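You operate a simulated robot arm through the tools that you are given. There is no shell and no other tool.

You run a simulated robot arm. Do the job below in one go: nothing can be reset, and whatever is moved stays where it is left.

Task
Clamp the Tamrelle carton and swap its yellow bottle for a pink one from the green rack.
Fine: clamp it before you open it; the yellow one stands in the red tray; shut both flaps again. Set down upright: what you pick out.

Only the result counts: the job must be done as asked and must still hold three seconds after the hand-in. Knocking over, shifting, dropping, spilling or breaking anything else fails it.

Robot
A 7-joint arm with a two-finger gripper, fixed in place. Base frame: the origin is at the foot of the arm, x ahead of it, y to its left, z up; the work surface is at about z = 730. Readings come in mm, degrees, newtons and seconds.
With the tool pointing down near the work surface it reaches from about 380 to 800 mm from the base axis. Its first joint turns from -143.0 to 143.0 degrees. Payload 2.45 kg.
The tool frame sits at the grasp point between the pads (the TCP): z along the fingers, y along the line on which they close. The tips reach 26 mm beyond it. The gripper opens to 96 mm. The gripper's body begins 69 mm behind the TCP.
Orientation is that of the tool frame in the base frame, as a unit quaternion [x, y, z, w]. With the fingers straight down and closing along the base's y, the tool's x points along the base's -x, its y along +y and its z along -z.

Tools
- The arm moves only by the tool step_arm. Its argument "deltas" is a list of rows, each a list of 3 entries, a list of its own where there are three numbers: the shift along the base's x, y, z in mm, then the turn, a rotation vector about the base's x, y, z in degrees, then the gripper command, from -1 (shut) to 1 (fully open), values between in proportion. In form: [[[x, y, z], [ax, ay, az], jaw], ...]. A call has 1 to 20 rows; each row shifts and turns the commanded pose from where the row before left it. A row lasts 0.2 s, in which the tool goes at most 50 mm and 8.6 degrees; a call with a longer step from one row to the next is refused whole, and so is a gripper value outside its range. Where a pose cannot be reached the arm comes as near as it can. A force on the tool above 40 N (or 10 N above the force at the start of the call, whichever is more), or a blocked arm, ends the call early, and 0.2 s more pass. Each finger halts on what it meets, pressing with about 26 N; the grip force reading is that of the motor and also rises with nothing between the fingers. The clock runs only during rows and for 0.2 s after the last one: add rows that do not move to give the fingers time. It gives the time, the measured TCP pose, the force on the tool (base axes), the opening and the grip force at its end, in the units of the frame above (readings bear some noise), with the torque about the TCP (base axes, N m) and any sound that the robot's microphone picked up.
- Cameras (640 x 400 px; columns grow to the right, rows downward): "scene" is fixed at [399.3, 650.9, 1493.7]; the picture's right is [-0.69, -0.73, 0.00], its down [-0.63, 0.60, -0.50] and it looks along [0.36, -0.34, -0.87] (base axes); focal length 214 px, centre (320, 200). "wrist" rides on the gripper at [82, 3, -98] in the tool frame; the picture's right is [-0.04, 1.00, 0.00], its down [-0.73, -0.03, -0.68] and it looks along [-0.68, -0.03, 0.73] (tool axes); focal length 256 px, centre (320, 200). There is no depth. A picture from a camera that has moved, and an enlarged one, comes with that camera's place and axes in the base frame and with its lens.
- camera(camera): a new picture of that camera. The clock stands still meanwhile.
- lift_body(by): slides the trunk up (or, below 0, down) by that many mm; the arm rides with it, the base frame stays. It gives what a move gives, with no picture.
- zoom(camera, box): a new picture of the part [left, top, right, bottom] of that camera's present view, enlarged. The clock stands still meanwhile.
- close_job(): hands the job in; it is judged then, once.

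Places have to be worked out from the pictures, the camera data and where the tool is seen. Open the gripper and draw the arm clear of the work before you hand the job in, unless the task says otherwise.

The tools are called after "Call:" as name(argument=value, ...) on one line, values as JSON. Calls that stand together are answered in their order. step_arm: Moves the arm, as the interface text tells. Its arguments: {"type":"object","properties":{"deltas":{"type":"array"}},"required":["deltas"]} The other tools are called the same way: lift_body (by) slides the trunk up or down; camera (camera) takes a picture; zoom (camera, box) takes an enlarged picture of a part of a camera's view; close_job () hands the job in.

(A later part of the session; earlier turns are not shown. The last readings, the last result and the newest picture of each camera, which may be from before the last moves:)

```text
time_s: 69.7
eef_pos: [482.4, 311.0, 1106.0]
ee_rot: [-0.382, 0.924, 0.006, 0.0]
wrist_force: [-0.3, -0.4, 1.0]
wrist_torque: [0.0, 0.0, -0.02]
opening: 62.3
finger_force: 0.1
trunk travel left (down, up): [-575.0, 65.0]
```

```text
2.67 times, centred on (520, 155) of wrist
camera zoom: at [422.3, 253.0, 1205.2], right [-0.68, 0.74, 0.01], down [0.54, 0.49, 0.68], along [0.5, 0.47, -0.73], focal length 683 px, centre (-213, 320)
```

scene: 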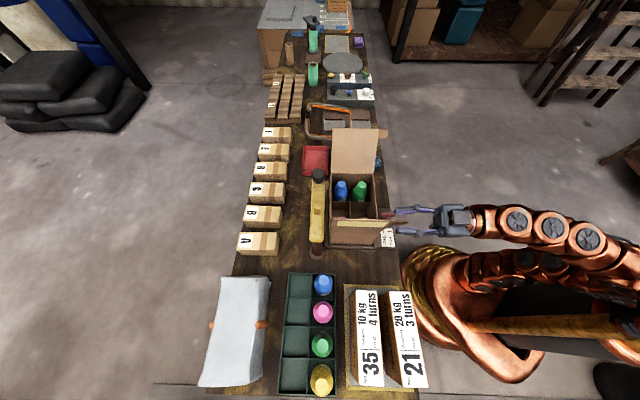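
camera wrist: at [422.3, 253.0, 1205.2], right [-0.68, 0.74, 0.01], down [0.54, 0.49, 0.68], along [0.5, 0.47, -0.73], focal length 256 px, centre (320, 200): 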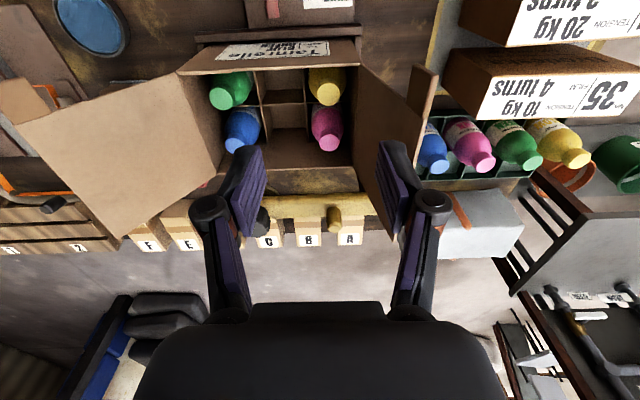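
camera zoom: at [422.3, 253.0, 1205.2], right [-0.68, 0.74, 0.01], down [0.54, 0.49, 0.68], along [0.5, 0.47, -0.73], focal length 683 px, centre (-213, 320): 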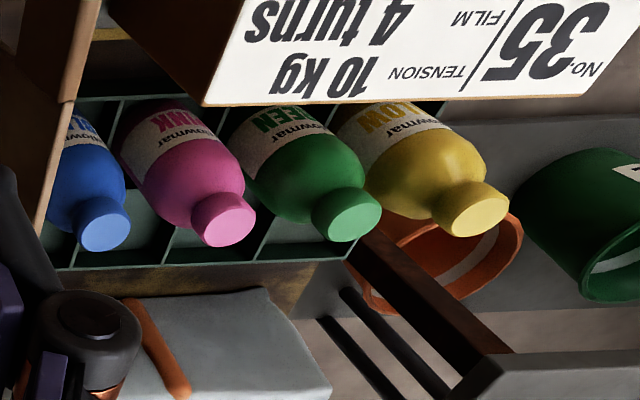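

Triangulation puts the rack's pink cap at about (415, 629, 851) and the carton's yellow cap at about (509, 353, 857). Before choosing a grasp I test how far the arm reaches toward the red tray, at a height well above everything.

Call:
step_arm(deltas=[[[45, -9.5, 0], [0, 0, 0], 0.3], [[45, -9.5, 0], [0, 0, 0], 0.3], [[45, -9.5, 0], [0, 0, 0], 0.3], [[45, -9.5, 0], [0, 0, 0], 0.3], [[45, -9.5, 0], [0, 0, 0], 0.3], [[45, -9.5, 0], [0, 0, 0], 0.3], [[45, -9.5, 0], [0, 0, 0], 0.3], [[45, -9.5, 0], [0, 0, 0], 0.3]])

Call:
camera(camera="scene")

Call:
camera(camera="wrist")

```text
time_s: 71.5
eef_pos: [649.6, 275.8, 1107.9]
ee_rot: [-0.383, 0.924, 0.007, 0.0]
wrist_force: [-0.4, -0.3, -0.5]
wrist_torque: [0.01, 0.0, -0.02]
opening: 62.3
finger_force: 0.1
out of reach, approached as far as the arm can: row 4, 5, 6, 7, 8
trunk travel left (down, up): [-575.0, 65.0]
```

```text
taken
```

scene: 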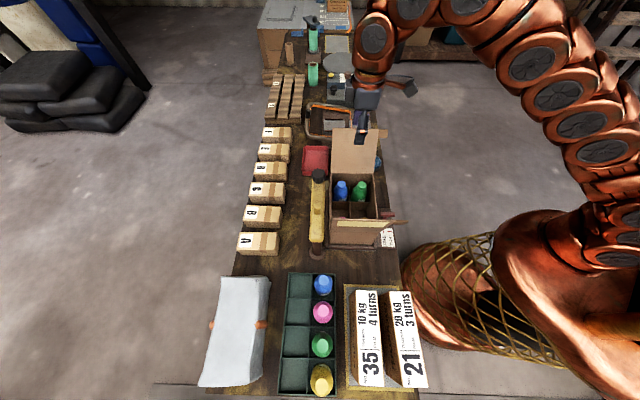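

```text
taken
camera wrist: at [590.2, 218.9, 1206.1], right [-0.68, 0.74, 0.01], down [0.54, 0.49, 0.68], along [0.5, 0.47, -0.73], focal length 256 px, centre (320, 200)
```

wrist: 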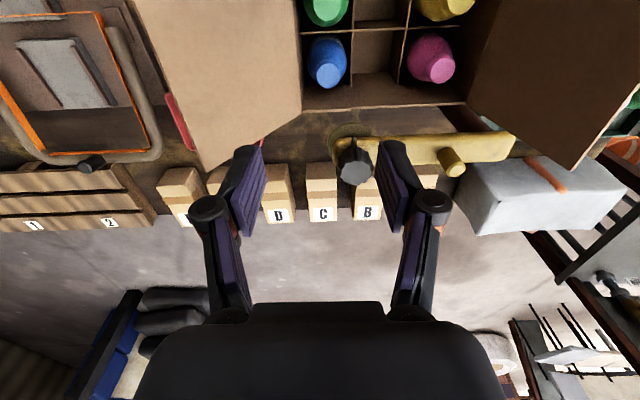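

The downward reach at this height ends near 706 mm, so the tray (about 865 mm out) needs a tool leaning outward, and the open outer flap would be in the way. My plan: stand the yellow bottle upright on a free table spot for now, refill and shut the carton, then move it to the tray with a leaning grasp. First I go above the yellow bottle with the fingers closing along the table's depth.

Call:
step_arm(deltas=[[[-11.7, 6.5, 0], [0, 0, 7.5], 0], [[-11.7, 6.5, 0], [0, 0, 7.5], 0], [[-11.7, 6.5, 0], [0, 0, 7.5], 0], [[-11.7, 6.5, 0], [0, 0, 7.5], 0], [[-11.7, 6.5, 0], [0, 0, 7.5], 0], [[-11.7, 6.5, 0], [0, 0, 7.5], 0], [[-11.7, 6.5, 0], [0, 0, 7.5], 0], [[-11.7, 6.5, 0], [0, 0, 7.5], 0], [[-11.7, 6.5, 0], [0, 0, 7.5], 0], [[-11.7, 6.5, 0], [0, 0, 7.5], 0], [[-11.7, 6.5, 0], [0, 0, 7.5], 0], [[-11.7, 6.5, 0], [0, 0, 7.5], 0]])

Call:
camera(camera="wrist")

Call:
zoom(camera="wrist", box=[200, 0, 440, 150])

```text
time_s: 74.1
eef_pos: [509.5, 352.9, 1106.9]
ee_rot: [0.924, -0.382, -0.005, 0.005]
wrist_force: [0.5, 0.2, -0.3]
wrist_torque: [-0.03, -0.01, 0.0]
opening: 48.2
finger_force: 0.1
trunk travel left (down, up): [-575.0, 65.0]
```

```text
taken
camera wrist: at [566.3, 293.4, 1205.7], right [-0.73, -0.68, 0.01], down [-0.49, 0.54, 0.68], along [-0.47, 0.49, -0.73], focal length 256 px, centre (320, 200)
```

wrist: 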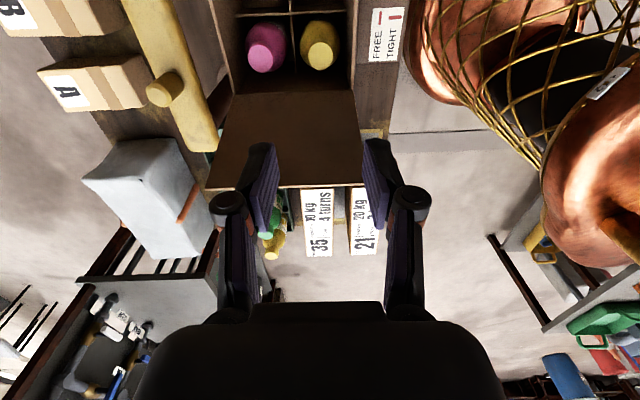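

```text
2.67 times, centred on (320, 75) of wrist
camera zoom: at [566.3, 293.4, 1205.7], right [-0.73, -0.68, 0.01], down [-0.49, 0.54, 0.68], along [-0.47, 0.49, -0.73], focal length 683 px, centre (320, 533)
```

zoom: 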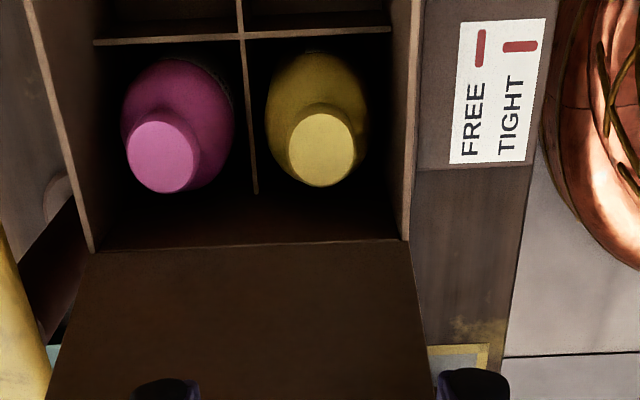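

Combining the views puts the yellow cap at about (506, 351), top near z = 866. I align, narrow the fingers to 42 mm and descend to just above it.

Call:
step_arm(deltas=[[[-3.2, -2.2, -47], [0, 0, 0], -0.12], [[0, 0, -47], [0, 0, 0], -0.12], [[0, 0, -47], [0, 0, 0], -0.12], [[0, 0, -47], [0, 0, 0], -0.12], [[0, 0, 0], [0, 0, 0], -0.12]])

Call:
camera(camera="wrist")

Call:
zoom(camera="scene", box=[300, 140, 420, 250])

```text
time_s: 75.3
eef_pos: [506.2, 350.9, 917.7]
ee_rot: [0.923, -0.384, -0.005, 0.005]
wrist_force: [0.4, -0.1, 0.8]
wrist_torque: [-0.04, 0.03, 0.01]
opening: 42.0
finger_force: 0.2
trunk travel left (down, up): [-575.0, 65.0]
```

```text
taken
camera wrist: at [563.5, 291.8, 1016.2], right [-0.74, -0.68, 0.01], down [-0.49, 0.54, 0.68], along [-0.47, 0.5, -0.73], focal length 256 px, centre (320, 200)
```

wrist: 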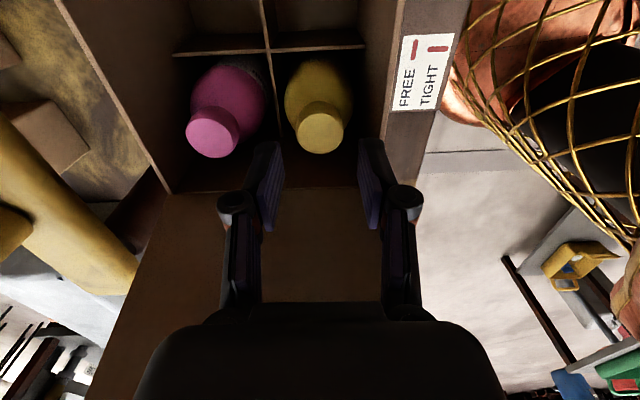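

```text
3.64 times, centred on (360, 195) of scene
camera zoom: at [399.3, 650.9, 1493.7], right [-0.69, -0.73, 0.0], down [-0.63, 0.6, -0.5], along [0.36, -0.34, -0.87], focal length 780 px, centre (174, 218)
```

zoom: 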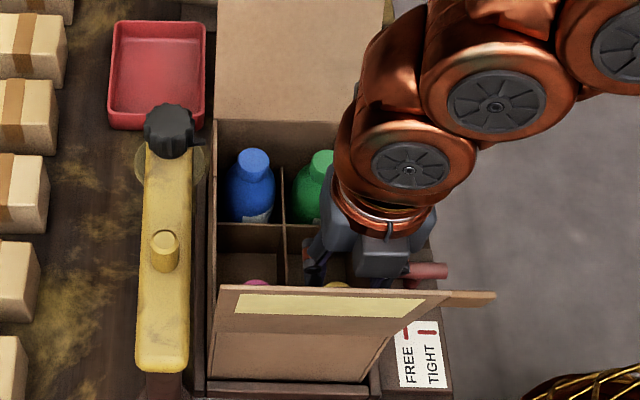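

The cap is centred under the fingers. I descend so the pads surround the cap and close.

Call:
step_arm(deltas=[[[0, 0.3, -20], [0, 0, 0], -0.12], [[0, 0, -18], [0, 0, 0], -0.12], [[0, 0, -13], [0, 0, 0], -0.12], [[0, 0, 0], [0, 0, 0], -0.12]])

Call:
camera(camera="wrist")

```text
time_s: 76.3
eef_pos: [506.3, 351.5, 868.1]
ee_rot: [0.924, -0.383, -0.004, 0.005]
wrist_force: [3.3, 3.6, 0.8]
wrist_torque: [-0.04, 0.06, -0.05]
opening: 39.7
finger_force: 0.1
trunk travel left (down, up): [-575.0, 65.0]
```

```text
taken
camera wrist: at [563.4, 291.6, 966.7], right [-0.74, -0.68, 0.01], down [-0.49, 0.54, 0.68], along [-0.47, 0.5, -0.73], focal length 256 px, centre (320, 200)
```

wrist: 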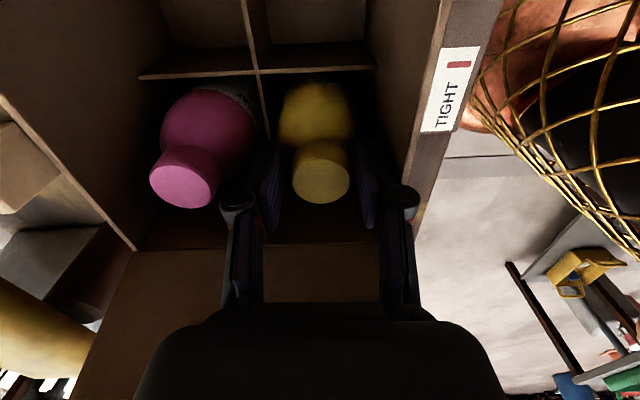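

The pads surround the cap with only light contact. I go down 3 mm more and close.

Call:
step_arm(deltas=[[[0, 0, -3], [0, 0, 0], -0.16], [[0, 0, 0], [0, 0, 0], -0.3], [[0, 0, 0], [0, 0, 0], -0.5], [[0, 0, 0], [0, 0, 0], -1], [[0, 0, 0], [0, 0, 0], -1]])

Call:
camera(camera="wrist")

```text
time_s: 77.5
eef_pos: [506.4, 351.5, 866.7]
ee_rot: [0.923, -0.384, -0.005, 0.005]
wrist_force: [0.2, -0.5, -0.2]
wrist_torque: [0.05, -0.02, 0.0]
opening: 30.5
finger_force: 25.6
trunk travel left (down, up): [-575.0, 65.0]
```

```text
taken
camera wrist: at [563.2, 291.4, 963.9], right [-0.74, -0.68, 0.01], down [-0.49, 0.54, 0.68], along [-0.47, 0.5, -0.73], focal length 256 px, centre (320, 200)
```

wrist: 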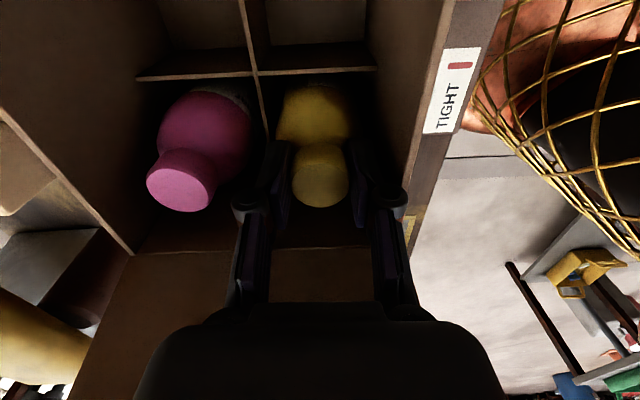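

Cap gripped at 30.5 mm. I lift straight up, slowly at first.

Call:
step_arm(deltas=[[[0, 0, 8], [0, 0, 0], -1], [[0, 0, 15], [0, 0, 0], -1], [[0, 0, 20], [0, 0, 0], -1], [[0, 0, 25], [0, 0, 0], -1], [[0, 0, 30], [0, 0, 0], -1], [[0, 0, 30], [0, 0, 0], -1], [[0, 0, 30], [0, 0, 0], -1], [[0, 0, 20], [0, 0, 0], -1], [[0, 0, 0], [0, 0, 0], -1]])

Call:
camera(camera="wrist")

Call:
zoom(camera="scene", box=[300, 140, 420, 250])

```text
time_s: 79.5
eef_pos: [504.4, 351.4, 1044.2]
ee_rot: [0.923, -0.384, -0.005, 0.005]
wrist_force: [-0.5, 0.3, -1.9]
wrist_torque: [0.0, -0.01, -0.03]
opening: 30.9
finger_force: 25.4
trunk travel left (down, up): [-575.0, 65.0]
```

```text
taken
camera wrist: at [563.1, 290.8, 1142.3], right [-0.74, -0.68, 0.01], down [-0.49, 0.54, 0.68], along [-0.47, 0.5, -0.73], focal length 256 px, centre (320, 200)
```

wrist: 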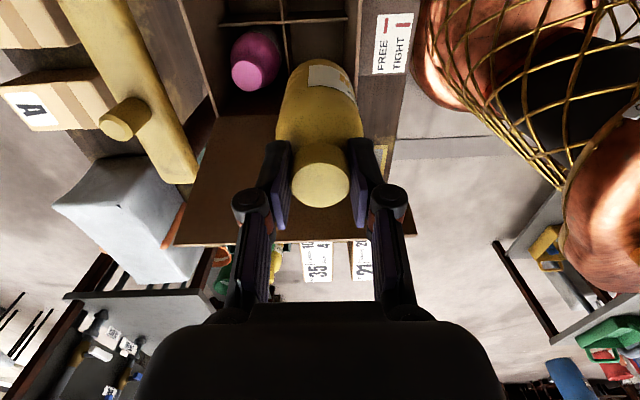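

```text
3.64 times, centred on (360, 195) of scene
camera zoom: at [399.3, 650.9, 1493.7], right [-0.69, -0.73, 0.0], down [-0.63, 0.6, -0.5], along [0.36, -0.34, -0.87], focal length 780 px, centre (174, 218)
```

zoom: 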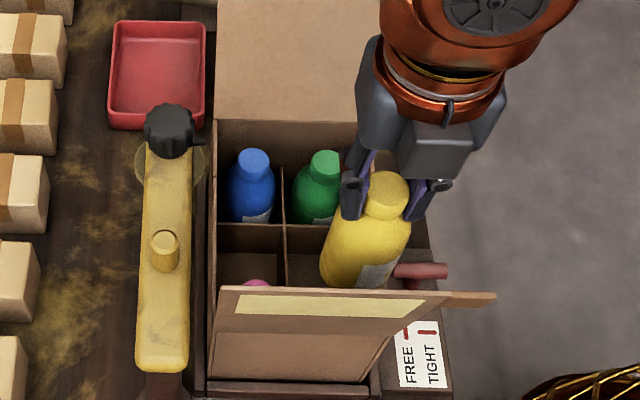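

The yellow bottle is held upright and clear of the rim. I carry it to a free table spot beside the lever plate (s ≈ 265, t ≈ 508), turning the tool back to neutral on the way.

Call:
step_arm(deltas=[[[3.4, -14.9, 0], [0, 0, -7.5], -1], [[3.4, -14.9, 0], [0, 0, -7.5], -1], [[3.4, -14.9, 0], [0, 0, -7.5], -1], [[3.4, -14.9, 0], [0, 0, -7.5], -1], [[3.4, -14.9, 0], [0, 0, -7.5], -1], [[3.4, -14.9, 0], [0, 0, -7.5], -1], [[3.4, -14.9, 0], [0, 0, -7.5], -1], [[3.4, -14.9, 0], [0, 0, -7.5], -1], [[3.4, -14.9, 0], [0, 0, -7.5], -1], [[3.4, -14.9, 0], [0, 0, -7.5], -1], [[3.4, -14.9, 0], [0, 0, -7.5], -1], [[3.4, -14.9, 0], [0, 0, -7.5], -1], [[0, 0, 0], [0, 0, 0], -1]])

Call:
camera(camera="wrist")

Call:
camera(camera="scene")

```text
time_s: 82.3
eef_pos: [546.1, 172.4, 1043.4]
ee_rot: [-0.382, 0.924, 0.007, 0.0]
wrist_force: [-0.1, 0.7, -2.8]
wrist_torque: [0.01, -0.02, 0.01]
opening: 30.4
finger_force: 26.1
trunk travel left (down, up): [-575.0, 65.0]
```

```text
taken
camera wrist: at [487.3, 115.2, 1141.9], right [-0.68, 0.74, 0.01], down [0.54, 0.49, 0.68], along [0.5, 0.47, -0.73], focal length 256 px, centre (320, 200)
```

wrist: 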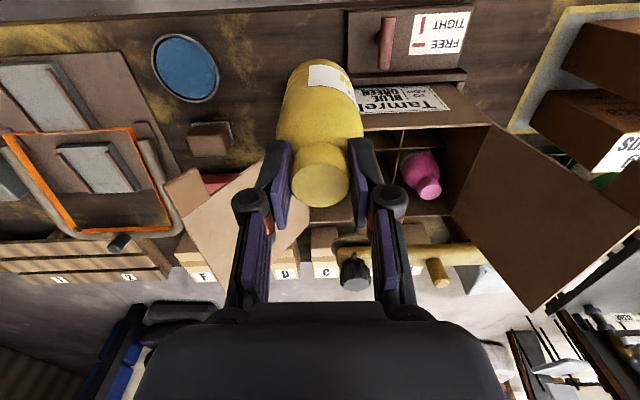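

```text
taken
```

scene: 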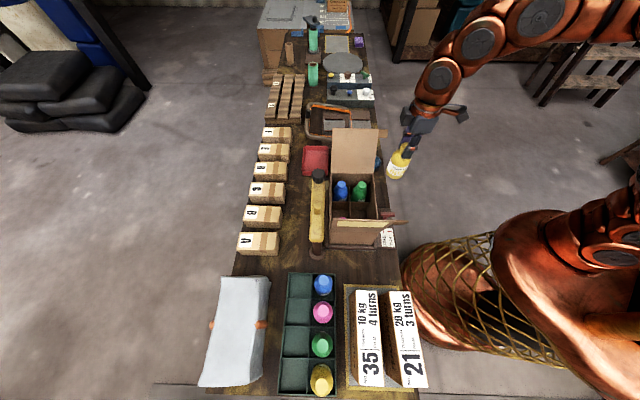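

That spot is squeezed between the rail and the table edge, so I choose a roomier one at s ≈ -20, t ≈ 530, between the lever plate and the mat. I travel along the table's front edge to stay clear of the inner flap's tab.

Call:
step_arm(deltas=[[[-13.5, -13.5, 0], [0, 0, 0], -1], [[-13.5, -13.5, 0], [0, 0, 0], -1], [[-25, 25, 0], [0, 0, 0], -1], [[-25, 25, 0], [0, 0, 0], -1], [[-25, 25, 0], [0, 0, 0], -1], [[-25, 25, 0], [0, 0, 0], -1], [[-25, 25, 0], [0, 0, 0], -1], [[-25, 25, 0], [0, 0, 0], -1], [[-25, 25, 0], [0, 0, 0], -1], [[-26, 26, 0], [0, 0, 0], -1], [[0, 0, 0], [0, 0, 0], -1]])

Call:
camera(camera="wrist")

Call:
camera(camera="scene")

```text
time_s: 84.7
eef_pos: [319.6, 347.6, 1044.5]
ee_rot: [-0.382, 0.924, 0.006, 0.0]
wrist_force: [-0.5, 0.2, -2.1]
wrist_torque: [0.02, 0.01, 0.0]
opening: 30.6
finger_force: 25.8
trunk travel left (down, up): [-575.0, 65.0]
```

```text
taken
camera wrist: at [259.4, 291.2, 1142.5], right [-0.68, 0.74, 0.01], down [0.54, 0.49, 0.68], along [0.5, 0.47, -0.73], focal length 256 px, centre (320, 200)
```

wrist: 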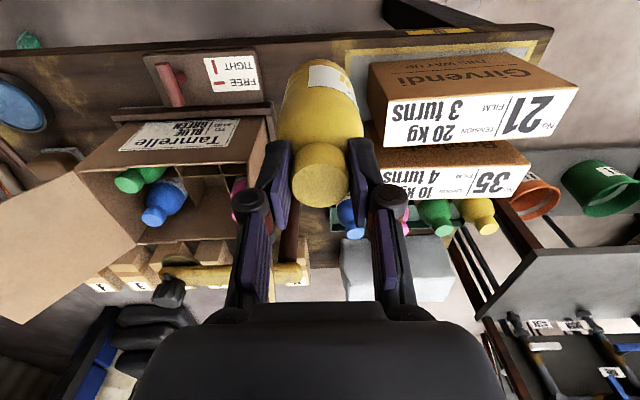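

```text
taken
```

scene: 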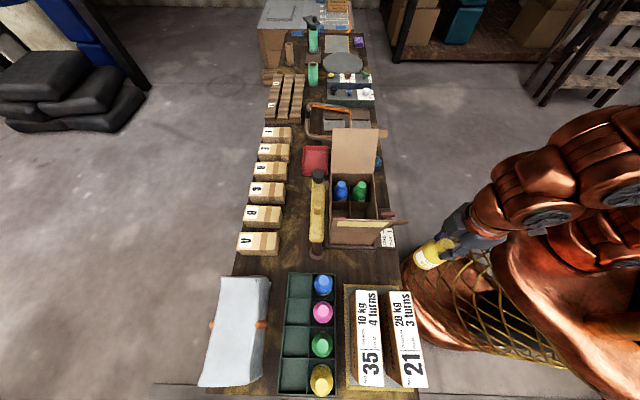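

The spot is clear. I move in to t = 530 and descend to about 15 mm above the expected touchdown.

Call:
step_arm(deltas=[[[20.5, 20.5, 0], [0, 0, 0], -1], [[20.5, 20.5, 0], [0, 0, 0], -1], [[0, 0, -40], [0, 0, 0], -1], [[0, 0, -40], [0, 0, 0], -1], [[0, 0, -40], [0, 0, 0], -1], [[0, 0, -30], [0, 0, 0], -1], [[0, 0, -20], [0, 0, 0], -1], [[0, 0, 0], [0, 0, 0], -1]])

Call:
camera(camera="wrist")

Call:
zoom(camera="scene", box=[320, 200, 460, 310])

```text
time_s: 86.5
eef_pos: [359.6, 387.7, 873.2]
ee_rot: [-0.382, 0.924, 0.006, 0.0]
wrist_force: [0.2, -0.4, -3.1]
wrist_torque: [0.03, 0.02, -0.04]
opening: 30.5
finger_force: 25.6
trunk travel left (down, up): [-575.0, 65.0]
```

```text
taken
camera wrist: at [300.4, 330.6, 972.0], right [-0.68, 0.74, 0.01], down [0.54, 0.49, 0.68], along [0.5, 0.47, -0.73], focal length 256 px, centre (320, 200)
```

wrist: 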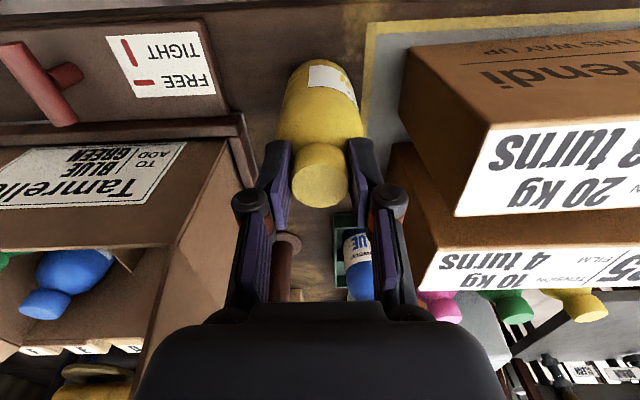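

```text
3.64 times, centred on (390, 255) of scene
camera zoom: at [399.3, 650.9, 1493.7], right [-0.69, -0.73, 0.0], down [-0.63, 0.6, -0.5], along [0.36, -0.34, -0.87], focal length 780 px, centre (66, 0)
```

zoom: 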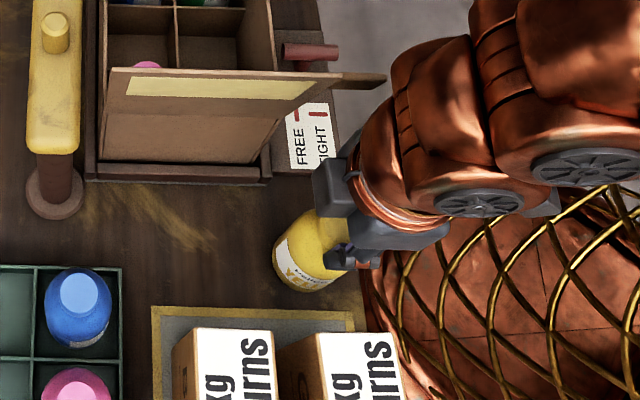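

Clear all around. I lower the last stretch in small steps, watching for the contact force.

Call:
step_arm(deltas=[[[0, 0, -5], [0, 0, 0], -1], [[0, 0, -3], [0, 0, 0], -1], [[0, 0, 0], [0, 0, 0], -1]])

Call:
step_arm(deltas=[[[0, 0, -3], [0, 0, 0], -1], [[0, 0, 0], [0, 0, 0], -1]])

Call:
step_arm(deltas=[[[0, 0, -3], [0, 0, 0], -1], [[0, 0, 0], [0, 0, 0], -1]])

```text
time_s: 87.3
eef_pos: [358.6, 387.7, 866.0]
ee_rot: [-0.382, 0.924, 0.006, -0.001]
wrist_force: [0.3, 0.5, -2.1]
wrist_torque: [-0.01, -0.02, -0.01]
opening: 30.7
finger_force: 25.7
trunk travel left (down, up): [-575.0, 65.0]
```

```text
time_s: 87.9
eef_pos: [360.0, 387.1, 862.1]
ee_rot: [-0.381, 0.924, 0.006, 0.0]
wrist_force: [-1.8, -0.4, -3.3]
wrist_torque: [-0.01, -0.03, 0.01]
opening: 31.0
finger_force: 25.8
trunk travel left (down, up): [-575.0, 65.0]
```

```text
time_s: 88.5
eef_pos: [359.6, 386.9, 859.3]
ee_rot: [-0.382, 0.924, 0.006, -0.001]
wrist_force: [-0.4, -0.1, -2.2]
wrist_torque: [-0.01, 0.0, 0.0]
opening: 30.5
finger_force: 26.2
trunk travel left (down, up): [-575.0, 65.0]
```

No contact yet, so I continue in small steps.

Call:
step_arm(deltas=[[[0, 0, -2], [0, 0, 0], -1], [[0, 0, 0], [0, 0, 0], -1]])

Call:
step_arm(deltas=[[[0, 0, -2], [0, 0, 0], -1], [[0, 0, 0], [0, 0, 0], -1]])

Call:
step_arm(deltas=[[[0, 0, -2], [0, 0, 0], -1], [[0, 0, 0], [0, 0, 0], -1]])

```text
time_s: 89.1
eef_pos: [358.8, 387.0, 857.2]
ee_rot: [-0.382, 0.924, 0.007, 0.0]
wrist_force: [0.2, -0.6, -2.4]
wrist_torque: [0.0, 0.02, -0.01]
opening: 30.5
finger_force: 25.8
trunk travel left (down, up): [-575.0, 65.0]
```

```text
time_s: 89.7
eef_pos: [358.3, 387.4, 856.0]
ee_rot: [-0.382, 0.924, 0.006, -0.001]
wrist_force: [-0.4, 0.2, -2.0]
wrist_torque: [0.0, 0.01, -0.02]
opening: 30.5
finger_force: 25.9
trunk travel left (down, up): [-575.0, 65.0]
```

```text
time_s: 90.3
eef_pos: [359.4, 388.1, 854.8]
ee_rot: [-0.382, 0.924, 0.007, 0.001]
wrist_force: [-3.7, -0.8, 25.2]
wrist_torque: [-0.14, 0.03, -0.02]
opening: 30.9
finger_force: 26.4
trunk travel left (down, up): [-575.0, 65.0]
```

Touchdown at TCP z ≈ 855. I ease off 1 mm, open the fingers and rise straight up.

Call:
step_arm(deltas=[[[0, 0, 1], [0, 0, 0], -1], [[0, 0, 0], [0, 0, 0], -0.3], [[0, 0, 0], [0, 0, 0], -0.15], [[0, 0, 0], [0, 0, 0], -0.1], [[0, 0, 10], [0, 0, 0], -0.1], [[0, 0, 20], [0, 0, 0], -0.1], [[0, 0, 40], [0, 0, 0], -0.1], [[0, 0, 40], [0, 0, 0], -0.1], [[0, 0, 40], [0, 0, 0], -0.1]])

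Call:
camera(camera="wrist")

```text
time_s: 92.3
eef_pos: [358.7, 387.7, 1004.1]
ee_rot: [-0.382, 0.924, 0.006, 0.0]
wrist_force: [0.0, -0.4, 0.8]
wrist_torque: [0.02, -0.03, 0.0]
opening: 43.3
finger_force: 0.0
trunk travel left (down, up): [-575.0, 65.0]
```

```text
taken
camera wrist: at [300.3, 331.0, 1103.4], right [-0.68, 0.74, 0.01], down [0.54, 0.49, 0.68], along [0.5, 0.47, -0.73], focal length 256 px, centre (320, 200)
```

wrist: 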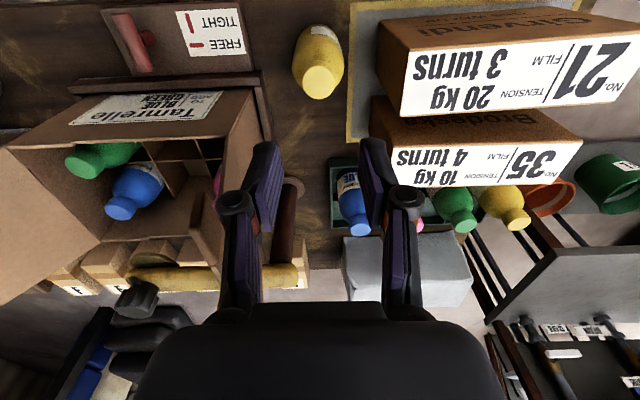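

The yellow bottle stands upright on the table. Next is the rack's pink bottle, about 754 mm out, so I raise the trunk fully for better downward reach and move over it.

Call:
lift_body(by=65)

Call:
step_arm(deltas=[[[9, 40, -15], [0, 0, 0], -0.1], [[9, 40, -15], [0, 0, 0], -0.1], [[9, 40, -15], [0, 0, 0], -0.1], [[9, 40, -15], [0, 0, 0], -0.1], [[9, 40, 0], [0, 0, 0], -0.1]])

Call:
camera(camera="wrist")

Call:
camera(camera="scene")

```text
time_s: 93.3
eef_pos: [360.2, 388.4, 1070.8]
ee_rot: [-0.383, 0.924, 0.007, 0.0]
wrist_force: [0.1, -0.3, 0.1]
wrist_torque: [-0.01, -0.01, -0.02]
opening: 43.3
finger_force: 0.2
trunk travel left (down, up): [-640.0, 0.0]
```

```text
time_s: 94.5
eef_pos: [403.8, 588.7, 1008.6]
ee_rot: [-0.382, 0.924, 0.007, 0.0]
wrist_force: [0.0, -1.1, -0.1]
wrist_torque: [0.05, -0.05, 0.01]
opening: 43.3
finger_force: 0.1
trunk travel left (down, up): [-640.0, 0.0]
```

```text
taken
camera wrist: at [343.7, 531.7, 1107.1], right [-0.68, 0.74, 0.01], down [0.54, 0.49, 0.68], along [0.5, 0.47, -0.73], focal length 256 px, centre (320, 200)
```

wrist: 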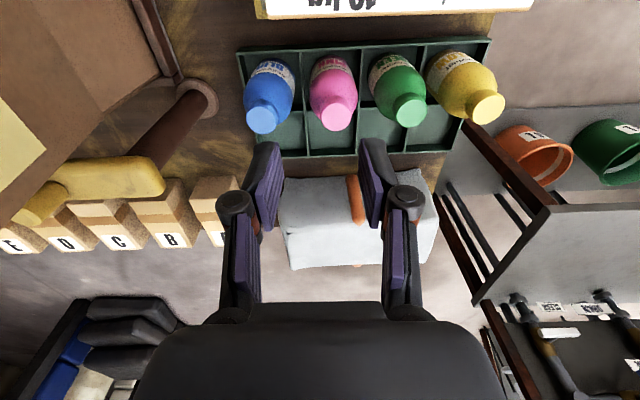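

```text
taken
```

scene: 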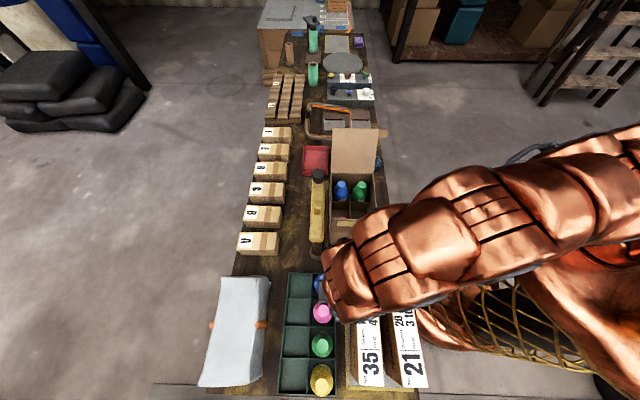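

The pink cap sits near (419, 628). I move above it and come down part-way, then refine.

Call:
step_arm(deltas=[[[5, 13, -20], [0, 0, 0], -0.1], [[5, 13, -25], [0, 0, 0], -0.1], [[5, 13, -30], [0, 0, 0], -0.1], [[0, 0, 0], [0, 0, 0], -0.1]])

Call:
camera(camera="wrist")

Call:
zoom(camera="scene", box=[270, 240, 370, 330])

```text
time_s: 95.5
eef_pos: [418.4, 626.1, 934.4]
ee_rot: [-0.382, 0.924, 0.007, 0.0]
wrist_force: [-0.9, -0.2, -0.1]
wrist_torque: [-0.02, -0.02, -0.02]
opening: 43.3
finger_force: 0.0
trunk travel left (down, up): [-640.0, 0.0]
```

```text
taken
camera wrist: at [360.0, 570.6, 1032.4], right [-0.68, 0.74, 0.01], down [0.54, 0.49, 0.68], along [0.5, 0.47, -0.73], focal length 256 px, centre (320, 200)
```

wrist: 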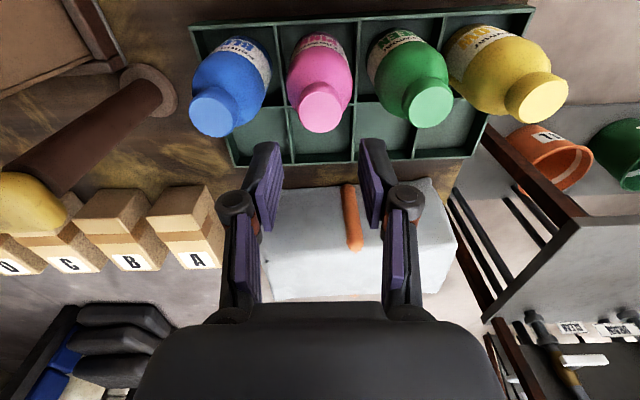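

```text
4.44 times, centred on (320, 285) of scene
camera zoom: at [399.3, 650.9, 1493.7], right [-0.69, -0.73, 0.0], down [-0.63, 0.6, -0.5], along [0.36, -0.34, -0.87], focal length 953 px, centre (320, -178)
```

zoom: 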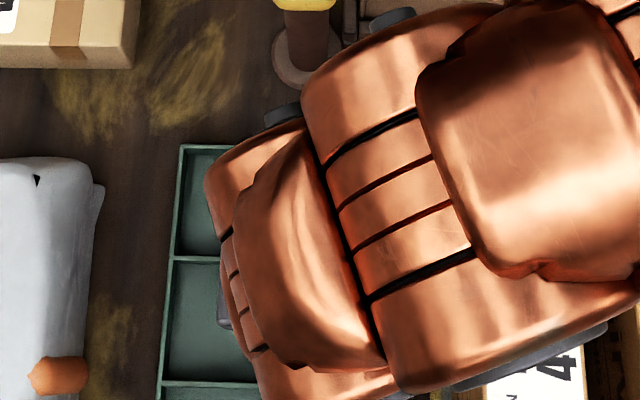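

The cap is nearly centred. I nudge 2 mm, lower around it and close.

Call:
step_arm(deltas=[[[-1.5, -1.2, -25], [0, 0, 0], -0.1], [[0, 0, -25], [0, 0, 0], -0.1], [[0, 0, -15], [0, 0, 0], -0.1], [[0, 0, -10], [0, 0, 0], -0.1], [[0, 0, 0], [0, 0, 0], -0.1]])

Call:
camera(camera="wrist")

```text
time_s: 96.7
eef_pos: [417.1, 624.5, 859.6]
ee_rot: [-0.382, 0.924, 0.007, 0.0]
wrist_force: [-0.4, 0.2, -0.2]
wrist_torque: [-0.01, 0.0, 0.01]
opening: 43.4
finger_force: 0.0
trunk travel left (down, up): [-640.0, 0.0]
```

```text
taken
camera wrist: at [359.0, 569.0, 957.9], right [-0.68, 0.74, 0.01], down [0.54, 0.49, 0.68], along [0.5, 0.47, -0.73], focal length 256 px, centre (320, 200)
```

wrist: 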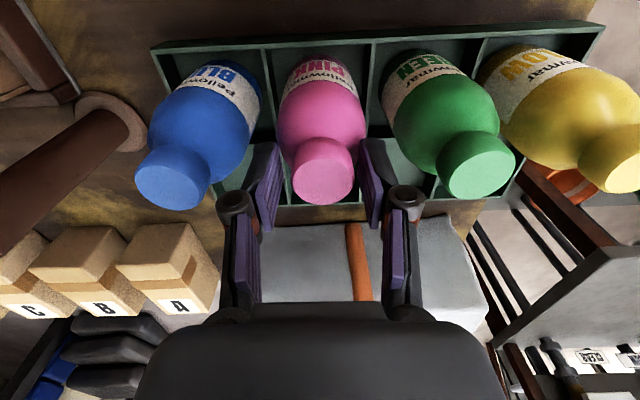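

This view matches the yellow grasp just before closing. I lower 3 mm and close.

Call:
step_arm(deltas=[[[-0.5, 0.5, -3], [0, 0, 0], -0.15], [[0, 0, 0], [0, 0, 0], -0.3], [[0, 0, 0], [0, 0, 0], -0.5], [[0, 0, 0], [0, 0, 0], -1], [[0, 0, 0], [0, 0, 0], -1]])

Call:
camera(camera="wrist")

```text
time_s: 97.9
eef_pos: [418.0, 626.8, 859.3]
ee_rot: [-0.381, 0.924, 0.008, 0.002]
wrist_force: [2.2, 2.9, 32.1]
wrist_torque: [0.18, -0.08, 0.02]
opening: 33.1
finger_force: 25.6
trunk travel left (down, up): [-640.0, 0.0]
```

```text
taken
camera wrist: at [358.2, 569.2, 957.3], right [-0.68, 0.74, 0.01], down [0.54, 0.49, 0.69], along [0.5, 0.47, -0.73], focal length 256 px, centre (320, 200)
```

wrist: 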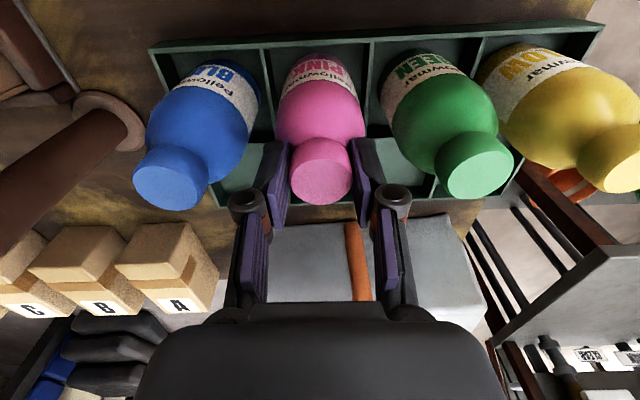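

Upward force with a 33 mm opening means the tips are wedged on the shoulder. I open a bit, rise 4 mm and close again.

Call:
step_arm(deltas=[[[0, 0, 0], [0, 0, 0], -0.15], [[0, 0, 4], [0, 0, 0], -0.15], [[0, 0, 0], [0, 0, 0], -0.3], [[0, 0, 0], [0, 0, 0], -0.5], [[0, 0, 0], [0, 0, 0], -1], [[0, 0, 0], [0, 0, 0], -1]])

```text
time_s: 99.3
eef_pos: [418.6, 626.0, 861.7]
ee_rot: [-0.382, 0.924, 0.007, 0.0]
wrist_force: [-0.2, -1.9, 4.9]
wrist_torque: [-0.22, -0.14, 0.01]
opening: 31.1
finger_force: 26.2
trunk travel left (down, up): [-640.0, 0.0]
```

The cap is held at 31 mm. I lift straight up.

Call:
step_arm(deltas=[[[0, 0, 8], [0, 0, 0], -1], [[0, 0, 15], [0, 0, 0], -1], [[0, 0, 20], [0, 0, 0], -1], [[0, 0, 25], [0, 0, 0], -1], [[0, 0, 30], [0, 0, 0], -1], [[0, 0, 30], [0, 0, 0], -1], [[0, 0, 20], [0, 0, 0], -1], [[0, 0, 0], [0, 0, 0], -1]])

Call:
camera(camera="wrist")

Call:
camera(camera="scene")

```text
time_s: 101.1
eef_pos: [415.8, 626.5, 1008.4]
ee_rot: [-0.382, 0.924, 0.007, 0.0]
wrist_force: [0.6, -0.8, -2.4]
wrist_torque: [-0.05, 0.01, 0.02]
opening: 30.8
finger_force: 25.2
trunk travel left (down, up): [-640.0, 0.0]
```

```text
taken
camera wrist: at [358.1, 569.5, 1107.9], right [-0.68, 0.74, 0.01], down [0.54, 0.49, 0.68], along [0.5, 0.47, -0.73], focal length 256 px, centre (320, 200)
```

wrist: 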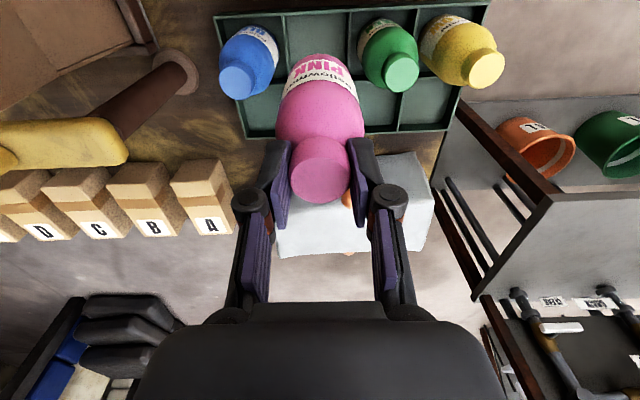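

```text
taken
```

scene: 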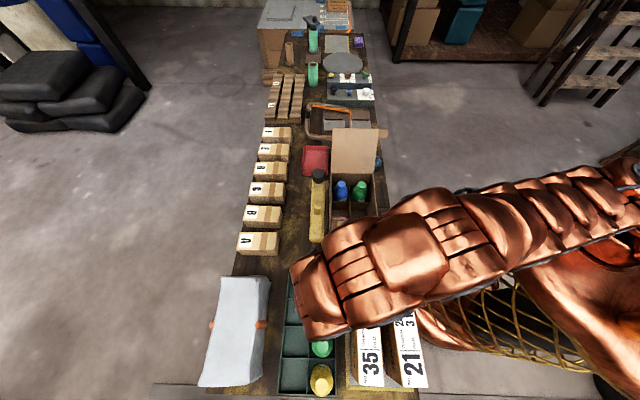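

The pink bottle is held. I bring it around the front of the inner flap (over the parked yellow one) to the carton's front, turning the tool 90° on the way and rising to clear the rim.

Call:
step_arm(deltas=[[[15.8, -37.9, 0], [0, 0, 0], -1], [[15.8, -37.9, 0], [0, 0, 0], -1], [[15.8, -37.9, 5], [0, 0, 0], -1], [[-28.3, -28.3, 5], [0, 0, 7.5], -1], [[-28.3, -28.3, 5], [0, 0, 7.5], -1], [[-28.3, -28.3, 5], [0, 0, 7.5], -1], [[-28.3, -28.3, 5], [0, 0, 7.5], -1], [[-28.3, -28.3, 5], [0, 0, 7.5], -1], [[0, 0, 0], [0, 0, 0], -1]])

Call:
camera(camera="scene")

```text
time_s: 103.1
eef_pos: [321.2, 371.7, 1037.8]
ee_rot: [-0.659, 0.752, 0.006, -0.003]
wrist_force: [0.0, -0.3, -3.6]
wrist_torque: [0.02, 0.03, -0.03]
opening: 30.5
finger_force: 26.2
trunk travel left (down, up): [-640.0, 0.0]
```

```text
taken
```

scene: 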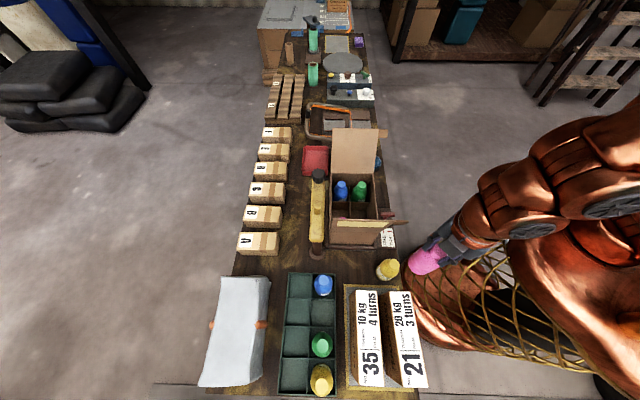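

All clear, and the yellow bottle stands undisturbed. I go along the front to s = 110 and finish the turn.

Call:
step_arm(deltas=[[[14.7, -14.7, 0], [0, 0, 7.5], -1], [[14.7, -14.7, 0], [0, 0, 7.5], -1], [[14.7, -14.7, 0], [0, 0, 7.5], -1], [[14.7, -14.7, 0], [0, 0, 7.5], -1], [[14.7, -14.7, 0], [0, 0, 7.5], -1], [[14.7, -14.7, 0], [0, 0, 7.5], -1], [[14.7, -14.7, 0], [0, 0, 7.5], -1], [[0, 0, 0], [0, 0, 0], -1]])

Call:
step_arm(deltas=[[[20.5, 20.5, 0], [0, 0, 0], -1], [[20.5, 20.5, 0], [0, 0, 0], -1], [[20.5, 20.5, 0], [0, 0, 0], -1], [[20.5, 20.5, 0], [0, 0, 0], -1], [[0, 0, 0], [0, 0, 0], -1]])

Call:
camera(camera="wrist")

Call:
zoom(camera="scene", box=[300, 140, 420, 250])

```text
time_s: 104.9
eef_pos: [427.0, 266.7, 1039.0]
ee_rot: [0.924, -0.382, -0.004, 0.005]
wrist_force: [-0.7, -0.2, -1.5]
wrist_torque: [0.01, -0.03, 0.02]
opening: 30.4
finger_force: 26.1
trunk travel left (down, up): [-640.0, 0.0]
```

```text
time_s: 106.1
eef_pos: [507.5, 351.4, 1038.6]
ee_rot: [0.924, -0.383, -0.006, 0.005]
wrist_force: [-0.4, 1.6, -2.7]
wrist_torque: [0.01, 0.0, -0.02]
opening: 30.8
finger_force: 26.5
trunk travel left (down, up): [-640.0, 0.0]
```

```text
taken
camera wrist: at [564.8, 291.2, 1137.1], right [-0.74, -0.68, 0.01], down [-0.49, 0.54, 0.68], along [-0.47, 0.49, -0.73], focal length 256 px, centre (320, 200)
```

wrist: 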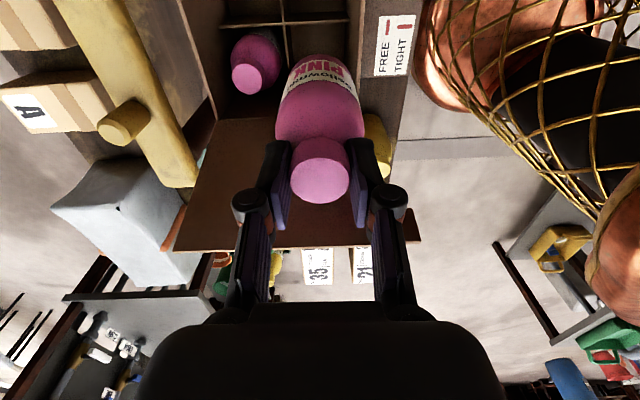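

```text
3.64 times, centred on (360, 195) of scene
camera zoom: at [399.3, 650.9, 1493.7], right [-0.69, -0.73, 0.0], down [-0.63, 0.6, -0.5], along [0.36, -0.34, -0.87], focal length 780 px, centre (174, 218)
```

zoom: 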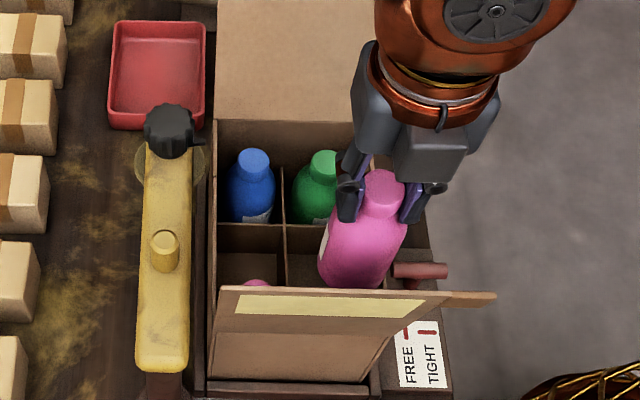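

Positioned over the empty cell. I lower the pink bottle in, stopping just above the floor.

Call:
step_arm(deltas=[[[-0.8, 0, -35], [0, 0, 0], -1], [[0, 0, -35], [0, 0, 0], -1], [[0, 0, -30], [0, 0, 0], -1], [[0, 0, -25], [0, 0, 0], -1], [[0, 0, -20], [0, 0, 0], -1], [[0, 0, -10], [0, 0, 0], -1], [[0, 0, 0], [0, 0, 0], -1]])

Call:
camera(camera="wrist")

```text
time_s: 107.7
eef_pos: [507.0, 350.9, 881.5]
ee_rot: [0.923, -0.384, -0.005, 0.004]
wrist_force: [-0.3, -0.2, -2.4]
wrist_torque: [0.0, 0.02, 0.0]
opening: 30.7
finger_force: 26.0
trunk travel left (down, up): [-640.0, 0.0]
```

```text
taken
camera wrist: at [564.8, 290.7, 981.5], right [-0.74, -0.68, 0.01], down [-0.49, 0.54, 0.68], along [-0.47, 0.5, -0.73], focal length 256 px, centre (320, 200)
```

wrist: 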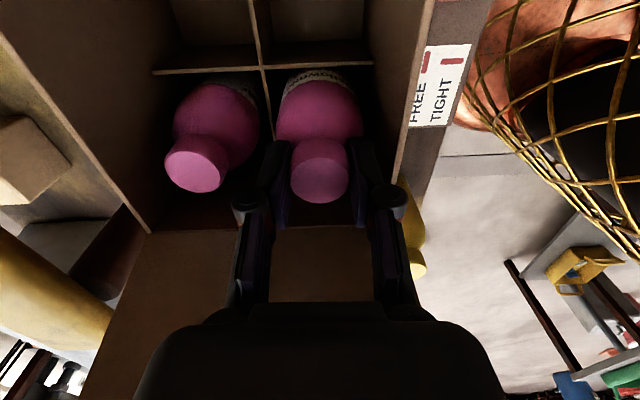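

It is in its cell. I take small steps down to the floor.

Call:
step_arm(deltas=[[[0, 0, -4], [0, 0, 0], -1], [[0, 0, -4], [0, 0, 0], -1], [[0, 0, 0], [0, 0, 0], -1]])

Call:
step_arm(deltas=[[[0, 0, -2], [0, 0, 0], -1], [[0, 0, 0], [0, 0, 0], -1]])

```text
time_s: 108.5
eef_pos: [506.1, 350.5, 876.1]
ee_rot: [0.923, -0.384, -0.004, 0.005]
wrist_force: [-1.0, -0.6, -2.2]
wrist_torque: [-0.01, 0.0, -0.05]
opening: 30.5
finger_force: 26.7
trunk travel left (down, up): [-640.0, 0.0]
```

```text
time_s: 109.1
eef_pos: [506.6, 350.1, 873.4]
ee_rot: [0.923, -0.384, -0.004, 0.005]
wrist_force: [0.1, -0.6, -2.9]
wrist_torque: [0.0, 0.02, -0.01]
opening: 30.6
finger_force: 26.1
trunk travel left (down, up): [-640.0, 0.0]
```

Call:
step_arm(deltas=[[[0, 0, -2], [0, 0, 0], -1], [[0, 0, 0], [0, 0, 0], -1]])

Call:
step_arm(deltas=[[[0, 0, -2], [0, 0, 0], -1], [[0, 0, 0], [0, 0, 0], -1]])

Call:
step_arm(deltas=[[[0, 0, -1.5], [0, 0, 0], -1], [[0, 0, 0], [0, 0, 0], -1]])

```text
time_s: 109.7
eef_pos: [507.9, 350.2, 871.8]
ee_rot: [0.924, -0.384, -0.005, 0.004]
wrist_force: [0.2, 0.2, -2.9]
wrist_torque: [-0.02, -0.01, 0.0]
opening: 30.8
finger_force: 26.3
trunk travel left (down, up): [-640.0, 0.0]
```

```text
time_s: 110.3
eef_pos: [506.6, 351.4, 869.6]
ee_rot: [0.923, -0.384, -0.005, 0.004]
wrist_force: [0.0, 0.1, -3.0]
wrist_torque: [0.03, -0.06, -0.01]
opening: 30.7
finger_force: 26.0
trunk travel left (down, up): [-640.0, 0.0]
```

```text
time_s: 110.9
eef_pos: [508.0, 349.9, 867.8]
ee_rot: [0.924, -0.383, -0.004, 0.004]
wrist_force: [-0.1, -0.4, -2.4]
wrist_torque: [0.0, 0.01, 0.02]
opening: 30.7
finger_force: 26.2
trunk travel left (down, up): [-640.0, 0.0]
```

No contact yet at 868. I continue.

Call:
step_arm(deltas=[[[0, 0, -1.5], [0, 0, 0], -1], [[0, 0, 0], [0, 0, 0], -1]])

Call:
step_arm(deltas=[[[0, 0, -1.5], [0, 0, 0], -1], [[0, 0, 0], [0, 0, 0], -1]])

Call:
step_arm(deltas=[[[0, 0, -1.5], [0, 0, 0], -1], [[0, 0, 0], [0, 0, 0], -1]])

```text
time_s: 111.5
eef_pos: [508.3, 350.3, 865.8]
ee_rot: [0.924, -0.383, -0.004, 0.005]
wrist_force: [0.6, -0.5, -2.9]
wrist_torque: [0.05, -0.01, 0.0]
opening: 30.6
finger_force: 26.4
trunk travel left (down, up): [-640.0, 0.0]
```

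```text
time_s: 112.1
eef_pos: [506.9, 349.7, 865.8]
ee_rot: [0.924, -0.383, -0.005, 0.004]
wrist_force: [-1.5, -0.4, 2.2]
wrist_torque: [0.05, 0.08, 0.0]
opening: 30.9
finger_force: 25.9
trunk travel left (down, up): [-640.0, 0.0]
```

```text
time_s: 112.7
eef_pos: [506.0, 349.5, 865.6]
ee_rot: [0.923, -0.384, -0.004, 0.005]
wrist_force: [-2.8, -2.3, 21.1]
wrist_torque: [0.09, 0.1, -0.02]
opening: 30.6
finger_force: 26.3
trunk travel left (down, up): [-640.0, 0.0]
```

It is on the floor (21 N). I ease up 1 mm, open modestly and rise straight out.

Call:
step_arm(deltas=[[[0, 0, 1.2], [0, 0, 0], -1], [[0, 0, 0], [0, 0, 0], -0.3], [[0, 0, 0], [0, 0, 0], -0.2], [[0, 0, 0], [0, 0, 0], -0.2], [[0, 0, 8], [0, 0, 0], -0.2], [[0, 0, 15], [0, 0, 0], -0.2], [[0, 0, 30], [0, 0, 0], -0.2], [[0, 0, 40], [0, 0, 0], -0.2], [[0, 0, 40], [0, 0, 0], -0.2], [[0, 0, 40], [0, 0, 0], -0.2]])

Call:
camera(camera="wrist")

Call:
zoom(camera="scene", box=[300, 140, 420, 250])

```text
time_s: 114.9
eef_pos: [506.2, 351.1, 1038.5]
ee_rot: [0.924, -0.383, -0.005, 0.006]
wrist_force: [0.7, -0.2, -0.7]
wrist_torque: [-0.01, -0.01, 0.01]
opening: 38.2
finger_force: 0.0
trunk travel left (down, up): [-640.0, 0.0]
```

```text
taken
camera wrist: at [563.6, 290.6, 1136.2], right [-0.74, -0.68, 0.01], down [-0.49, 0.54, 0.68], along [-0.47, 0.5, -0.73], focal length 256 px, centre (320, 200)
```

wrist: 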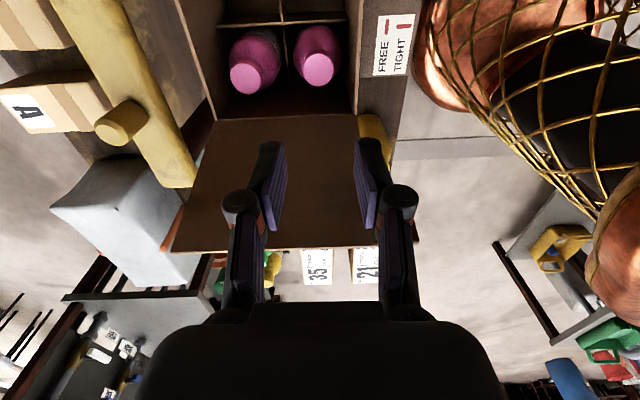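

```text
3.64 times, centred on (360, 195) of scene
camera zoom: at [399.3, 650.9, 1493.7], right [-0.69, -0.73, 0.0], down [-0.63, 0.6, -0.5], along [0.36, -0.34, -0.87], focal length 780 px, centre (174, 218)
```

zoom: 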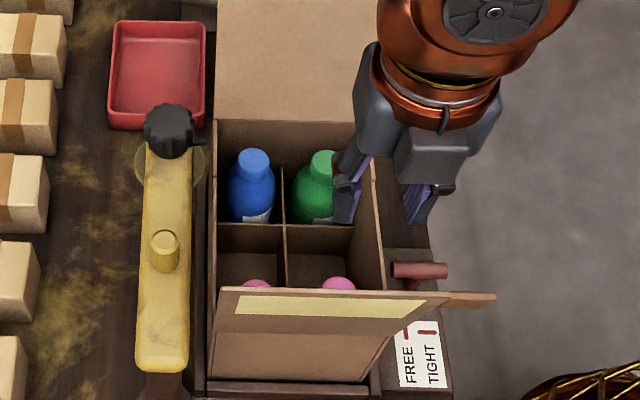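

The pink bottle stands in the yellow's cell. Now I close the inner flap: tool pointing down, fingers straddling the flap's top edge, then carrying it over. I rise, turn back to neutral and look.

Call:
step_arm(deltas=[[[0, 0, 30], [0, 0, 0], 0], [[0, 0, 25], [0, 0, 0], 0.25], [[-3.1, 4.6, 0], [0, 0, -7.5], 0.25], [[-3.1, 4.6, 0], [0, 0, -7.5], 0.25], [[-3.1, 4.6, 0], [0, 0, -7.5], 0.25], [[-3.1, 4.6, 0], [0, 0, -7.5], 0.25], [[-3.1, 4.6, 0], [0, 0, -7.5], 0.25], [[-3.1, 4.6, 0], [0, 0, -7.5], 0.25], [[-3.1, 4.6, 0], [0, 0, -7.5], 0.25], [[-3.1, 4.6, 0], [0, 0, -7.5], 0.25], [[-3.1, 4.6, 0], [0, 0, -7.5], 0.25], [[-3.1, 4.6, 0], [0, 0, -7.5], 0.25], [[-3.1, 4.6, 0], [0, 0, -7.5], 0.25], [[-3.1, 4.6, 0], [0, 0, -7.5], 0.25], [[0, 0, 0], [0, 0, 0], 0.25]])

Call:
camera(camera="wrist")

Call:
zoom(camera="scene", box=[300, 140, 440, 270])

```text
time_s: 118.1
eef_pos: [470.4, 404.6, 1093.8]
ee_rot: [-0.381, 0.924, 0.006, 0.0]
wrist_force: [0.4, 0.6, 0.5]
wrist_torque: [0.01, 0.03, 0.02]
opening: 60.0
finger_force: 0.1
trunk travel left (down, up): [-640.0, 0.0]
```

```text
taken
camera wrist: at [411.3, 348.8, 1191.5], right [-0.68, 0.74, 0.01], down [0.54, 0.49, 0.68], along [0.5, 0.47, -0.73], focal length 256 px, centre (320, 200)
```

wrist: 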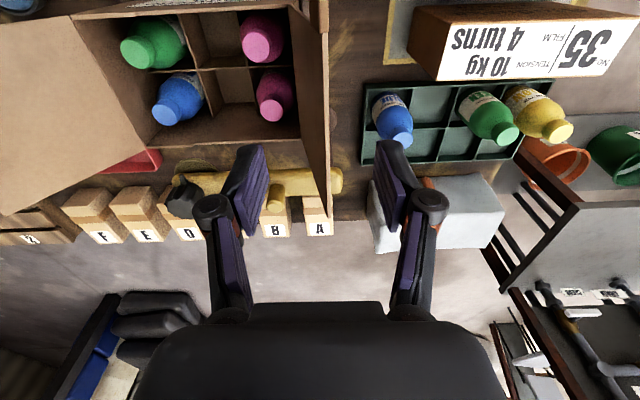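

```text
3.08 times, centred on (370, 205) of scene
camera zoom: at [399.3, 650.9, 1493.7], right [-0.69, -0.73, 0.0], down [-0.63, 0.6, -0.5], along [0.36, -0.34, -0.87], focal length 660 px, centre (166, 185)
```

zoom: 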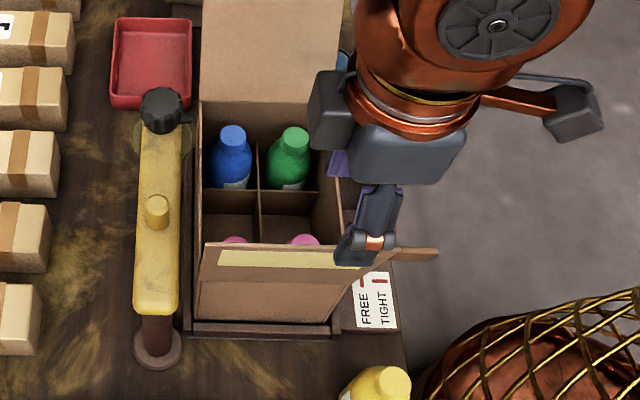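

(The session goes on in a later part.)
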